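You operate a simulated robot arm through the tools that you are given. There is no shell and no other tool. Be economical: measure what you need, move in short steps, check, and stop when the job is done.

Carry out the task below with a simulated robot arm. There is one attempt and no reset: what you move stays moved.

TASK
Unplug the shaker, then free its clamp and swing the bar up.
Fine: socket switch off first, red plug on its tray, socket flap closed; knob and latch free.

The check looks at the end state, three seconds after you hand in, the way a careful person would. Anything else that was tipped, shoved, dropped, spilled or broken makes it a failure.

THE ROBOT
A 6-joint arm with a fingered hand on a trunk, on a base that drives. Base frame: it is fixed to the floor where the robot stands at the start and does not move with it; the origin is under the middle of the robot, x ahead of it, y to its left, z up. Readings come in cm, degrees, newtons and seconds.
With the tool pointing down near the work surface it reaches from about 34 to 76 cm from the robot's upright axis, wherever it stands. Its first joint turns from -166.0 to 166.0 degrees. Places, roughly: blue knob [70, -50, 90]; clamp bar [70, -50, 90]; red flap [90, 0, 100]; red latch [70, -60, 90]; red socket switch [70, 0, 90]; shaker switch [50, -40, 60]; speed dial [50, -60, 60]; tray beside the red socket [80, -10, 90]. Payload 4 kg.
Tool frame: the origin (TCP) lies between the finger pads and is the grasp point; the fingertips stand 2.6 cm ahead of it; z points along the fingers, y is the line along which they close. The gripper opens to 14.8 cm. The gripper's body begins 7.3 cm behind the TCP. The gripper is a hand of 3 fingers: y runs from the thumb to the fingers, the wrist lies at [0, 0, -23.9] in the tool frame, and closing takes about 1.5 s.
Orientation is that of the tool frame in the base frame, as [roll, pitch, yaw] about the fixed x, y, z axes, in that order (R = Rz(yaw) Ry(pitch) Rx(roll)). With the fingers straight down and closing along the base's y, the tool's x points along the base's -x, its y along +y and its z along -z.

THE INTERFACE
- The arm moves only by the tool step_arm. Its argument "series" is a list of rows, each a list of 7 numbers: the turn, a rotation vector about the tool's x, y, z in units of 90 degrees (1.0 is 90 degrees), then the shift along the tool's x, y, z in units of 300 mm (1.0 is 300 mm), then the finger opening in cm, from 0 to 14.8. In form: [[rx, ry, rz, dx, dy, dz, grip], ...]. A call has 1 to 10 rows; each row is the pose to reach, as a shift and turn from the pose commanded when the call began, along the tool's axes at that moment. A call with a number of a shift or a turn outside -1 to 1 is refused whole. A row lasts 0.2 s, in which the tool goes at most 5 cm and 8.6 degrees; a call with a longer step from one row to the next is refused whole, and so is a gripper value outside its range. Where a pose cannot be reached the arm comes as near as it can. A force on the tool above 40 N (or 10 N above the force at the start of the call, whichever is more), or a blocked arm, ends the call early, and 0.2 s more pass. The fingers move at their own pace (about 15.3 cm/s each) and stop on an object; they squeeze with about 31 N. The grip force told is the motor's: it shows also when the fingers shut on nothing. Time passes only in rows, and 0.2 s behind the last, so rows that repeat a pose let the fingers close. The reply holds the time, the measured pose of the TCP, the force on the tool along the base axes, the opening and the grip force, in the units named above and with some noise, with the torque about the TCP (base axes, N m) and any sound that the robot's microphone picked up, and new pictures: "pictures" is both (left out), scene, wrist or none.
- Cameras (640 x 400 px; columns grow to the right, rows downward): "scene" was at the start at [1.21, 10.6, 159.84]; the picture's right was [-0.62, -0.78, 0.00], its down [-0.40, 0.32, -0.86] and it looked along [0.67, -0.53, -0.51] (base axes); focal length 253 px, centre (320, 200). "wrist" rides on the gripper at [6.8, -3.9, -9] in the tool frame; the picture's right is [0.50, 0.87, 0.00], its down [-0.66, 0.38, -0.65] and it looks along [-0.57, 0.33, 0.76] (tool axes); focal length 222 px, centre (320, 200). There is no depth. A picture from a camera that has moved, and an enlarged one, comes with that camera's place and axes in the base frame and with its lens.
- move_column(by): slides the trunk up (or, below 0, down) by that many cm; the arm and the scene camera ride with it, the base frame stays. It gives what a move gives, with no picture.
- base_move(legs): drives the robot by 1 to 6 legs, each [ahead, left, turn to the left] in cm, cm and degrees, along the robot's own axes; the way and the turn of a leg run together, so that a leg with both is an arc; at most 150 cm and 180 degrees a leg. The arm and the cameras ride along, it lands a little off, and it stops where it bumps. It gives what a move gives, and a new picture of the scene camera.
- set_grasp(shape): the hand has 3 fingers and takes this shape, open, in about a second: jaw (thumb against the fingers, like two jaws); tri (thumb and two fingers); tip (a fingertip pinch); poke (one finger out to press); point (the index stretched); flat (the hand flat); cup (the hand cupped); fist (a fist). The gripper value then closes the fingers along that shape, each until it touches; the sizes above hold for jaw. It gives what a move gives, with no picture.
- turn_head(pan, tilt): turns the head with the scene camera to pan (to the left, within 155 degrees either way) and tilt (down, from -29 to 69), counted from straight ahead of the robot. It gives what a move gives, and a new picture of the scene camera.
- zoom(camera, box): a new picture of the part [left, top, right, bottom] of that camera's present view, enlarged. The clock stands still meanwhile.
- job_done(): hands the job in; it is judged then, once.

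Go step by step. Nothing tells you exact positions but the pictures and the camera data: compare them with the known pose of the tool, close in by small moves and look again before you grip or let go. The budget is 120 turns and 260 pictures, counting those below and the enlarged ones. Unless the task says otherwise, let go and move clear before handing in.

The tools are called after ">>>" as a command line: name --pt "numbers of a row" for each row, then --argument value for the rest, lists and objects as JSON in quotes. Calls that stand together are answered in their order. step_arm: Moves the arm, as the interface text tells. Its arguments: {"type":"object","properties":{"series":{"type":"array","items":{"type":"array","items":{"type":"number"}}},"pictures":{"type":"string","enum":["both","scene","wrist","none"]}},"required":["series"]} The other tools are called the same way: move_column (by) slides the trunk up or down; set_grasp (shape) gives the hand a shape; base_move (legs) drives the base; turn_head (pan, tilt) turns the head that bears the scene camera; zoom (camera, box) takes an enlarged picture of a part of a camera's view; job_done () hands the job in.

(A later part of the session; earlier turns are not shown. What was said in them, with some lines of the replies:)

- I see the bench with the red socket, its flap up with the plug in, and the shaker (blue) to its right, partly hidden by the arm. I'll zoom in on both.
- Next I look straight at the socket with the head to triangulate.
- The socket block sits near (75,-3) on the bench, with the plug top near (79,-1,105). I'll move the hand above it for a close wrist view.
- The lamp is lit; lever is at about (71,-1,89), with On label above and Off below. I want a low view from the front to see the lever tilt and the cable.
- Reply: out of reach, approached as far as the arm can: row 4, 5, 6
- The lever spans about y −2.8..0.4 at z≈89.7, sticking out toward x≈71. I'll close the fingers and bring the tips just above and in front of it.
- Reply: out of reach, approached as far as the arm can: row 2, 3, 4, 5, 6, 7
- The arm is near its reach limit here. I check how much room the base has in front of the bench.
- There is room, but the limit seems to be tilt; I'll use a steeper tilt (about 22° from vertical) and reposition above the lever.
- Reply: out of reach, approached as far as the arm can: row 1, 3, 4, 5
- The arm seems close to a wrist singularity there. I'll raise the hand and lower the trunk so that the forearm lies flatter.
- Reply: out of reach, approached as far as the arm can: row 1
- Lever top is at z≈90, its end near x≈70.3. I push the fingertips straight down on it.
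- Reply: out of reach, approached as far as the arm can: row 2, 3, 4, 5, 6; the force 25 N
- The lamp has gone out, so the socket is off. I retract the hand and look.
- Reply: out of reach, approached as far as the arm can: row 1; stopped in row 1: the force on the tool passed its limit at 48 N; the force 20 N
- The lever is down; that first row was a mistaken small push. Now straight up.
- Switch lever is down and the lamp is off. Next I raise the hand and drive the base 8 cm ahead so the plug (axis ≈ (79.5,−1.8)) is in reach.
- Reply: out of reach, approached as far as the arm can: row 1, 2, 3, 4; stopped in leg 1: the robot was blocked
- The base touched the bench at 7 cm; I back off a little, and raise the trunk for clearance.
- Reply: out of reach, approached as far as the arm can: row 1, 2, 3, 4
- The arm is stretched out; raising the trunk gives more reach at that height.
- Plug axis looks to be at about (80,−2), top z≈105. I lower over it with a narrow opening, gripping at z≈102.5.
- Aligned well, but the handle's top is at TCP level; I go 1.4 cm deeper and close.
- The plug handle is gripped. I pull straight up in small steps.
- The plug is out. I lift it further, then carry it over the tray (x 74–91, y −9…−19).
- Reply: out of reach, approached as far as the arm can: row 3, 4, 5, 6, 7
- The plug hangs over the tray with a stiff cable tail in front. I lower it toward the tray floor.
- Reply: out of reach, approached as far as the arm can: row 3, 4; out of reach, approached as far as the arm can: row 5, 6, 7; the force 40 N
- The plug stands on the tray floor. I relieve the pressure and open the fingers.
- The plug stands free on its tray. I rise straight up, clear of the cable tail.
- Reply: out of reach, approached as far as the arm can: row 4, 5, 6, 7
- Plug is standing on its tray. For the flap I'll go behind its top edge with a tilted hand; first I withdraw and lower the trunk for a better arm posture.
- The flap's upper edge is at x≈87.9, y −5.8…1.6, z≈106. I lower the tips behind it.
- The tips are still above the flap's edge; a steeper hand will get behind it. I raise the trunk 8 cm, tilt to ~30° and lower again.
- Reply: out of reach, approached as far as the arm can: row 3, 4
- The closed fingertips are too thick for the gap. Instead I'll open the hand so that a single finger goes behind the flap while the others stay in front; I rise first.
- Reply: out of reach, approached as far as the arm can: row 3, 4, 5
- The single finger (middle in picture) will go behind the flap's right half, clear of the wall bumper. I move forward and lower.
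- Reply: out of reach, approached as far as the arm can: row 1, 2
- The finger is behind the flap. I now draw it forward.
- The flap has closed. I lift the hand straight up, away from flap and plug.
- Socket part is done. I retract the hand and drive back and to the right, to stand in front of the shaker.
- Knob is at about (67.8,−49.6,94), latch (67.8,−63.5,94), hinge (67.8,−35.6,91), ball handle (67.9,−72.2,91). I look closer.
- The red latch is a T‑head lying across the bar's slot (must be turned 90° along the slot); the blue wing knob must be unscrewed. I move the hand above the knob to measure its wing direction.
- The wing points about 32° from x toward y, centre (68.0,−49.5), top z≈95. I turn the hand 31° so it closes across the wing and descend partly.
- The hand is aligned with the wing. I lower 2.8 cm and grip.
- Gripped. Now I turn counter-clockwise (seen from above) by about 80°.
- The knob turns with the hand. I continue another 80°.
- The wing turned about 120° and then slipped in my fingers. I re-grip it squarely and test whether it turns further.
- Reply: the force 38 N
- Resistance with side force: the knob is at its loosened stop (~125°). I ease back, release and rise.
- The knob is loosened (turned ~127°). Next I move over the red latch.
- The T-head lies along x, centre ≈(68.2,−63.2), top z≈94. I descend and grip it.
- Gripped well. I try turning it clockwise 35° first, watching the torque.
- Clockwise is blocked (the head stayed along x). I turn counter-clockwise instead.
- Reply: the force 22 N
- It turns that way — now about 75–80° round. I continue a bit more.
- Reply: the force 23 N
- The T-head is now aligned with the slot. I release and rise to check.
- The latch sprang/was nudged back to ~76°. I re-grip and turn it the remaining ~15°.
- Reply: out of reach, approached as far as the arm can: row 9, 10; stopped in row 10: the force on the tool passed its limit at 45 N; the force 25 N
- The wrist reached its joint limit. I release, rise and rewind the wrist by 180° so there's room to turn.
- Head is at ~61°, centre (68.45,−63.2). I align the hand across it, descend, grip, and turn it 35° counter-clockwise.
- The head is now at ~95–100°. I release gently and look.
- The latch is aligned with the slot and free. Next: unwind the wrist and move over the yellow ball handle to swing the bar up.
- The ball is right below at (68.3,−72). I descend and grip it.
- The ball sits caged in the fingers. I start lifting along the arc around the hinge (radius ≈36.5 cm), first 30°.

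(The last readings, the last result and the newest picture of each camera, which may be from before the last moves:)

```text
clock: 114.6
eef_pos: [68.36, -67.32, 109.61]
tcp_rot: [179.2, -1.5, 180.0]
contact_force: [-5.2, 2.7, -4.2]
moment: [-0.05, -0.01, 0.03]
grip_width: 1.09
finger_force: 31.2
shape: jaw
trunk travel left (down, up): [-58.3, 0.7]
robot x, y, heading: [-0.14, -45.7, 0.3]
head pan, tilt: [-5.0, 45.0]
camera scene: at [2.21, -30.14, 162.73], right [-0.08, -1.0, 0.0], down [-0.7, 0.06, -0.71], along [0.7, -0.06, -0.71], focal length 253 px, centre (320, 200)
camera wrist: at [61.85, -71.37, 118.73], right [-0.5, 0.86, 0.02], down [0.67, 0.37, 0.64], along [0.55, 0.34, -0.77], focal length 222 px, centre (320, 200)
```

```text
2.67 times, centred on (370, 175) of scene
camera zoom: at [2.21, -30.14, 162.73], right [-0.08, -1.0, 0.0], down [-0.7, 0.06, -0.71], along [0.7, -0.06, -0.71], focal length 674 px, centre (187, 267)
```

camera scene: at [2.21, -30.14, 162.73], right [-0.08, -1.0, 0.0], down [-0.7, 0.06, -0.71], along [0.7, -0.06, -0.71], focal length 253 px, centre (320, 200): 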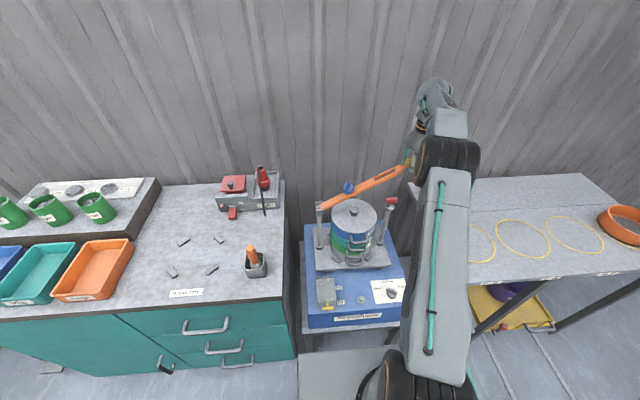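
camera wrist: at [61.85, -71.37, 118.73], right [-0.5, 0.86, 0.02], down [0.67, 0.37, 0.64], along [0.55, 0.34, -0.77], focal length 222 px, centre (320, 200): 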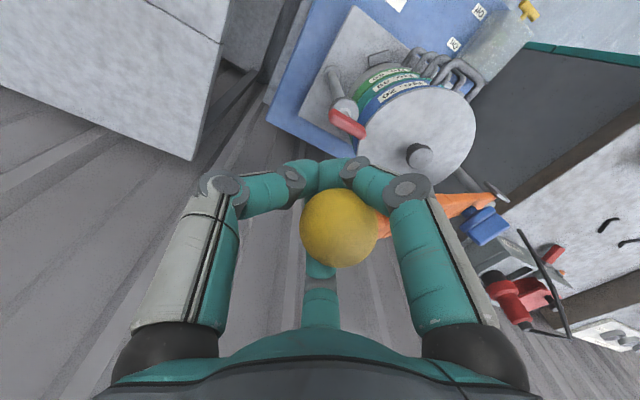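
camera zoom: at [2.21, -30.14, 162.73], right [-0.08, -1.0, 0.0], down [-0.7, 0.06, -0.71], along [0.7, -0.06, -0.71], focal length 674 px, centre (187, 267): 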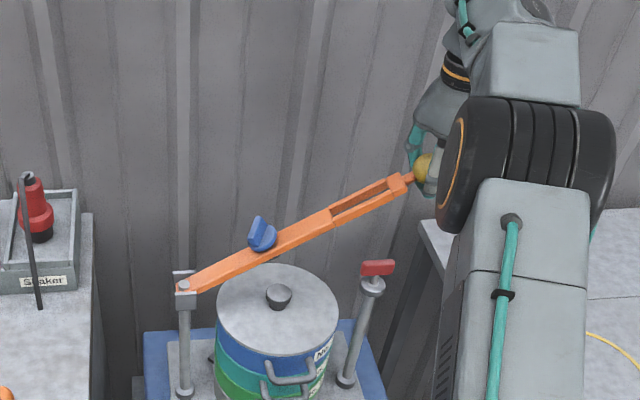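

The bar swings up freely. I continue to about 60°, pitching the hand forward a little for reach.

>>> step_arm --pt "0 -0.04 0 0 0.057 -0.09 0" --pt "0 -0.08 0 0 0.122 -0.174 0" --pt "0 -0.12 0 0 0.193 -0.252 0" --pt "0 -0.16 0 0 0.272 -0.324 0" --pt "0 -0.2 0 0 0.356 -0.388 0" --pt "0 -0.24 0 0 0.445 -0.445 0"

>>> zoom --camera "scene" --box '[280, 60, 440, 240]'

```text
clock: 116.0
eef_pos: [68.9, -54.3, 123.28]
tcp_rot: [179.3, 20.3, 179.8]
contact_force: [-1.7, 3.1, -7.6]
moment: [-0.09, -0.01, 0.01]
grip_width: 1.07
finger_force: 31.0
shape: jaw
trunk travel left (down, up): [-58.3, 0.7]
robot x, y, heading: [-0.11, -45.83, 0.4]
head pan, tilt: [-5.0, 45.0]
camera scene: at [2.3, -30.09, 162.73], right [-0.08, -1.0, 0.0], down [-0.71, 0.06, -0.71], along [0.7, -0.06, -0.71], focal length 253 px, centre (320, 200)
camera wrist: at [59.41, -58.21, 129.32], right [-0.47, 0.87, -0.16], down [0.39, 0.37, 0.85], along [0.79, 0.33, -0.51], focal length 222 px, centre (320, 200)
```

scene: 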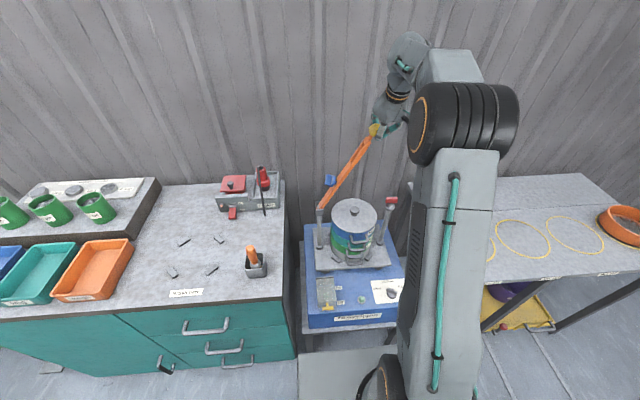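
wrist: 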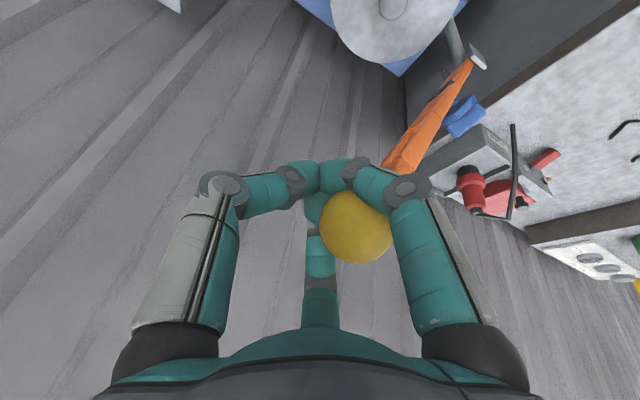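

```text
2.22 times, centred on (360, 150) of scene
camera zoom: at [2.3, -30.09, 162.73], right [-0.08, -1.0, 0.0], down [-0.71, 0.06, -0.71], along [0.7, -0.06, -0.71], focal length 561 px, centre (231, 311)
```

zoom: 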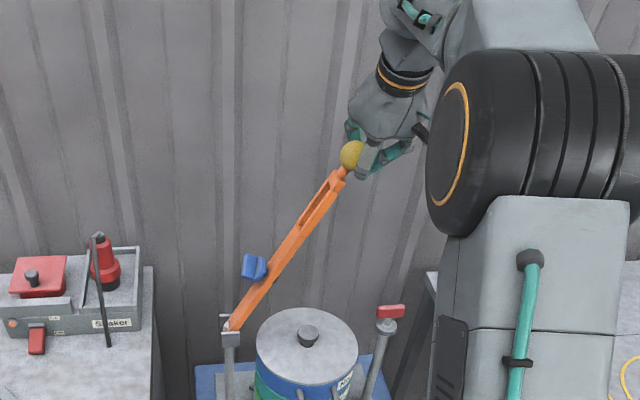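

>>> step_arm --pt "0 -0.03 0 -0.0205 0.114 -0.054 0" --pt "0 -0.06 0 -0.0367 0.232 -0.0966 0" --pt "0 -0.09 0 -0.0485 0.355 -0.128 0" --pt "0 -0.12 0 -0.0555 0.48 -0.146 0" --pt "0 -0.15 0 -0.058 0.608 -0.152 0" --pt "0 -0.15 0 -0.058 0.608 -0.152 0"

>>> zoom --camera "scene" --box '[260, 60, 420, 240]'

```text
clock: 117.3
eef_pos: [69.83, -38.25, 129.83]
tcp_rot: [177.0, 31.6, 179.9]
contact_force: [0.4, 0.2, 0.5]
moment: [0.07, 0.02, 0.01]
grip_width: 0.59
finger_force: 31.0
shape: jaw
out of reach, approached as far as the arm can: row 4, 5, 6
trunk travel left (down, up): [-58.3, 0.7]
robot x, y, heading: [0.23, -45.77, 0.3]
head pan, tilt: [-5.0, 45.0]
stopped in row 6: the force on the tool passed its limit at 42 N (the readings are from after the stop); the commanded pose is now the measured one
camera scene: at [2.27, -30.24, 162.79], right [-0.08, -1.0, 0.0], down [-0.71, 0.06, -0.71], along [0.7, -0.06, -0.71], focal length 253 px, centre (320, 200)
camera wrist: at [59.47, -42.67, 133.76], right [-0.45, 0.87, -0.22], down [0.21, 0.34, 0.92], along [0.87, 0.37, -0.33], focal length 222 px, centre (320, 200)
```

scene: 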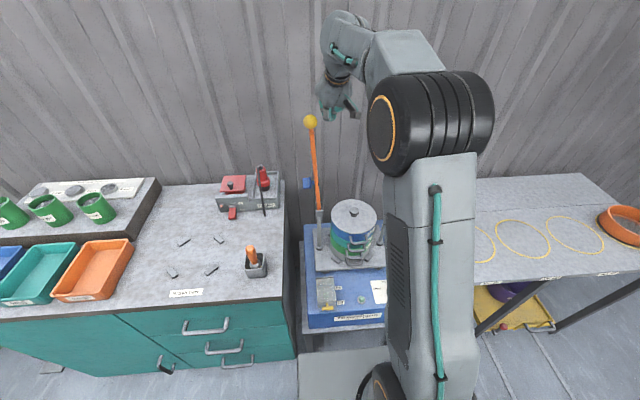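
wrist: 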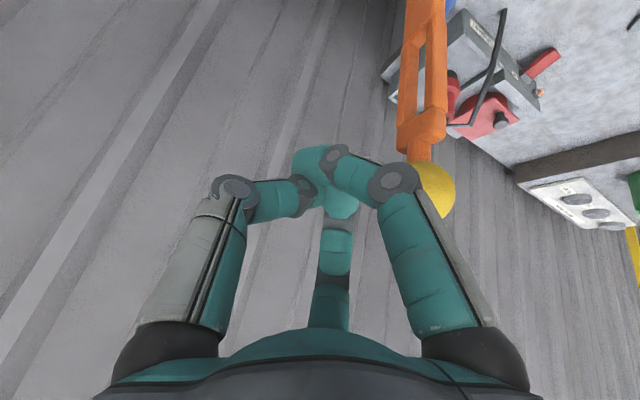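

```text
2.22 times, centred on (340, 150) of scene
camera zoom: at [2.27, -30.24, 162.79], right [-0.08, -1.0, 0.0], down [-0.71, 0.06, -0.71], along [0.7, -0.06, -0.71], focal length 561 px, centre (276, 311)
```

zoom: 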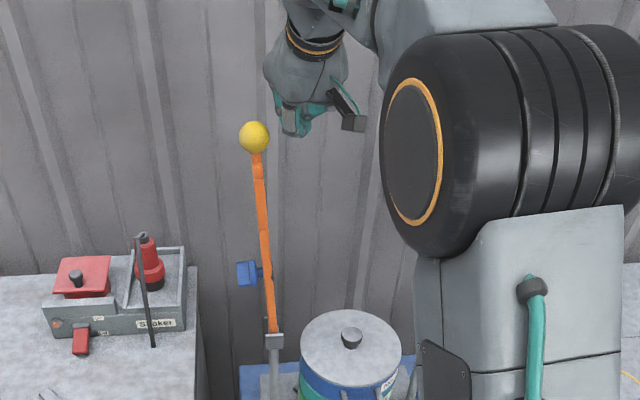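

The bar went upright, slightly past vertical, and the ball slipped free. I move the hand away to the right and back, then check that it stays.

>>> step_arm --pt "0 0 0 0 -0.1 0 0" --pt "0 0 0 0 -0.2 0 0" --pt "0 0 0 0.1 -0.3 -0.06 0" --pt "0 0 0 0.22 -0.35 -0.12 0" --pt "0 0 0 0.34 -0.4 -0.18 0" --pt "0 0 0 0.45 -0.45 -0.24 0" --pt "0 0 0 0.55 -0.5 -0.28 0" --pt "0 0 0 0.55 -0.5 -0.28 0"

>>> zoom --camera "scene" --box '[200, 80, 420, 280]'

```text
clock: 119.1
eef_pos: [51.73, -53.74, 127.54]
tcp_rot: [177.0, 31.4, 179.9]
contact_force: [0.5, 1.2, 0.7]
moment: [-0.02, -0.05, -0.01]
grip_width: 0.61
finger_force: 31.1
shape: jaw
trunk travel left (down, up): [-58.3, 0.7]
robot x, y, heading: [-0.02, -45.57, 0.4]
head pan, tilt: [-5.0, 45.0]
camera scene: at [2.18, -30.17, 162.74], right [-0.08, -1.0, 0.0], down [-0.7, 0.06, -0.71], along [0.7, -0.06, -0.71], focal length 253 px, centre (320, 200)
camera wrist: at [41.46, -58.12, 131.43], right [-0.45, 0.87, -0.22], down [0.21, 0.34, 0.92], along [0.87, 0.37, -0.33], focal length 222 px, centre (320, 200)
```

scene: 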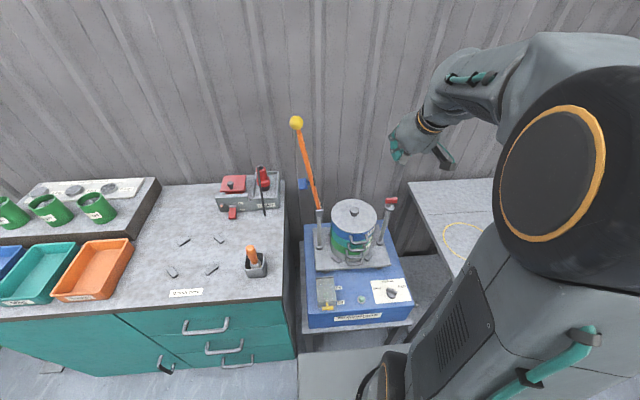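
wrist: 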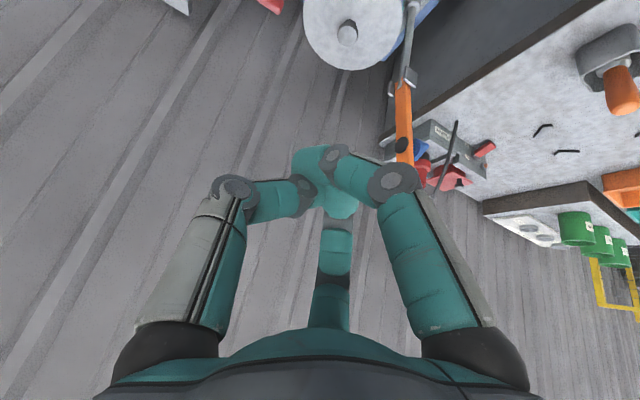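

```text
2.00 times, centred on (310, 180) of scene
camera zoom: at [2.18, -30.17, 162.74], right [-0.08, -1.0, 0.0], down [-0.7, 0.06, -0.71], along [0.7, -0.06, -0.71], focal length 505 px, centre (340, 240)
```

zoom: 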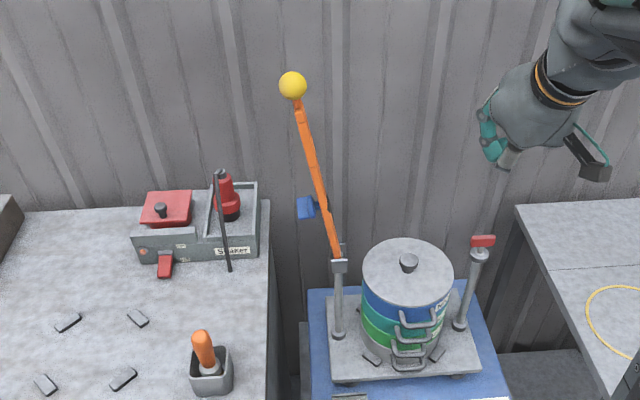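

The bar leans a little further than before; I check at once whether it is resting or still moving.

>>> step_arm --pt "0 0 0 0 0 0 0" --pictures "none"

>>> zoom --camera "scene" --box '[200, 80, 420, 280]'

```text
clock: 119.5
eef_pos: [51.82, -53.74, 127.48]
tcp_rot: [177.0, 31.6, 179.9]
contact_force: [1.0, 0.5, 0.3]
moment: [0.04, 0.03, 0.0]
grip_width: 0.61
finger_force: 31.0
shape: jaw
trunk travel left (down, up): [-58.3, 0.7]
robot x, y, heading: [0.03, -45.64, 0.2]
head pan, tilt: [-5.0, 45.0]
```

```text
2.00 times, centred on (310, 180) of scene
camera zoom: at [2.17, -30.17, 162.74], right [-0.08, -1.0, 0.0], down [-0.7, 0.06, -0.71], along [0.7, -0.06, -0.71], focal length 505 px, centre (340, 240)
```

zoom: 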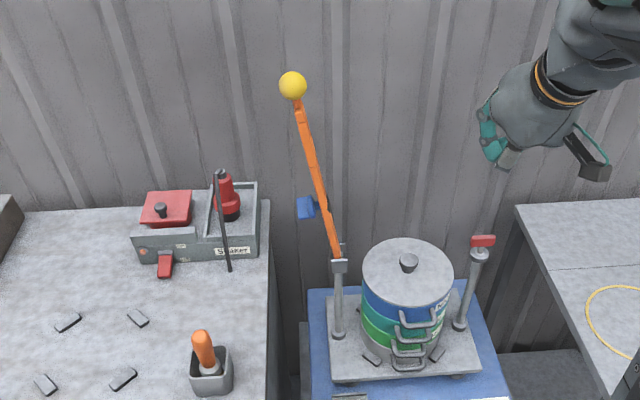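

It is at rest against its stop. A last close check of the socket and the shaker.

>>> zoom --camera "scene" --box '[205, 150, 295, 230]'

>>> zoom --camera "scene" --box '[280, 170, 430, 330]'

```text
5.00 times, centred on (250, 190) of scene
camera zoom: at [2.17, -30.17, 162.74], right [-0.08, -1.0, 0.0], down [-0.7, 0.06, -0.71], along [0.7, -0.06, -0.71], focal length 1263 px, centre (670, 250)
```

zoom: 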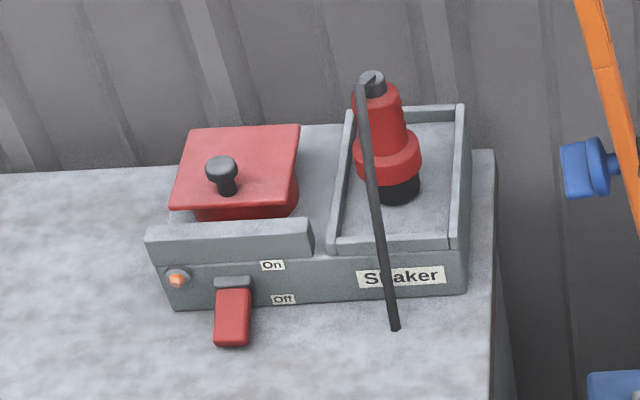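

```text
2.50 times, centred on (355, 250) of scene
camera zoom: at [2.17, -30.17, 162.74], right [-0.08, -1.0, 0.0], down [-0.7, 0.06, -0.71], along [0.7, -0.06, -0.71], focal length 632 px, centre (232, 75)
```

zoom: 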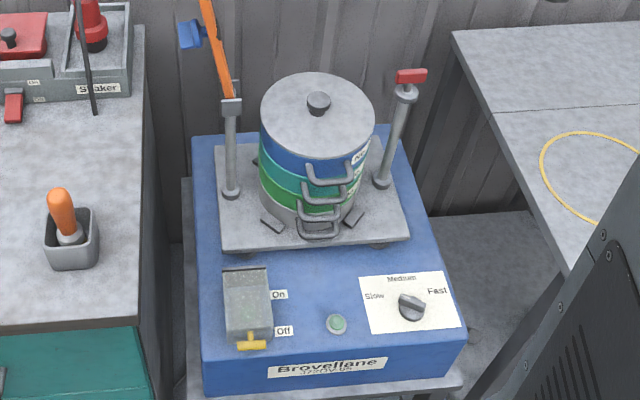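

The socket switch is off with its lamp dark, the plug stands on its tray, and the flap is closed. The knob is loose, the latch is turned along the slot, and the bar is up and at rest, so I hand in.

>>> job_done

```text
The job is handed in.
```

I handed the job in with everything on the list done, going by the last pictures; I haven't seen the result of the check.

- **Socket:** I switched it off first (lamp out). The red plug now stands upright on its tray and the flap is closed.
- **Clamp:** The blue knob is unscrewed to its stop, and the red latch is turned in line with the slot. The bar is swung up just past vertical and rests there.

The base touched the bench once while driving up to it, and I backed off straight away. I saw nothing tipped, moved or spilled.
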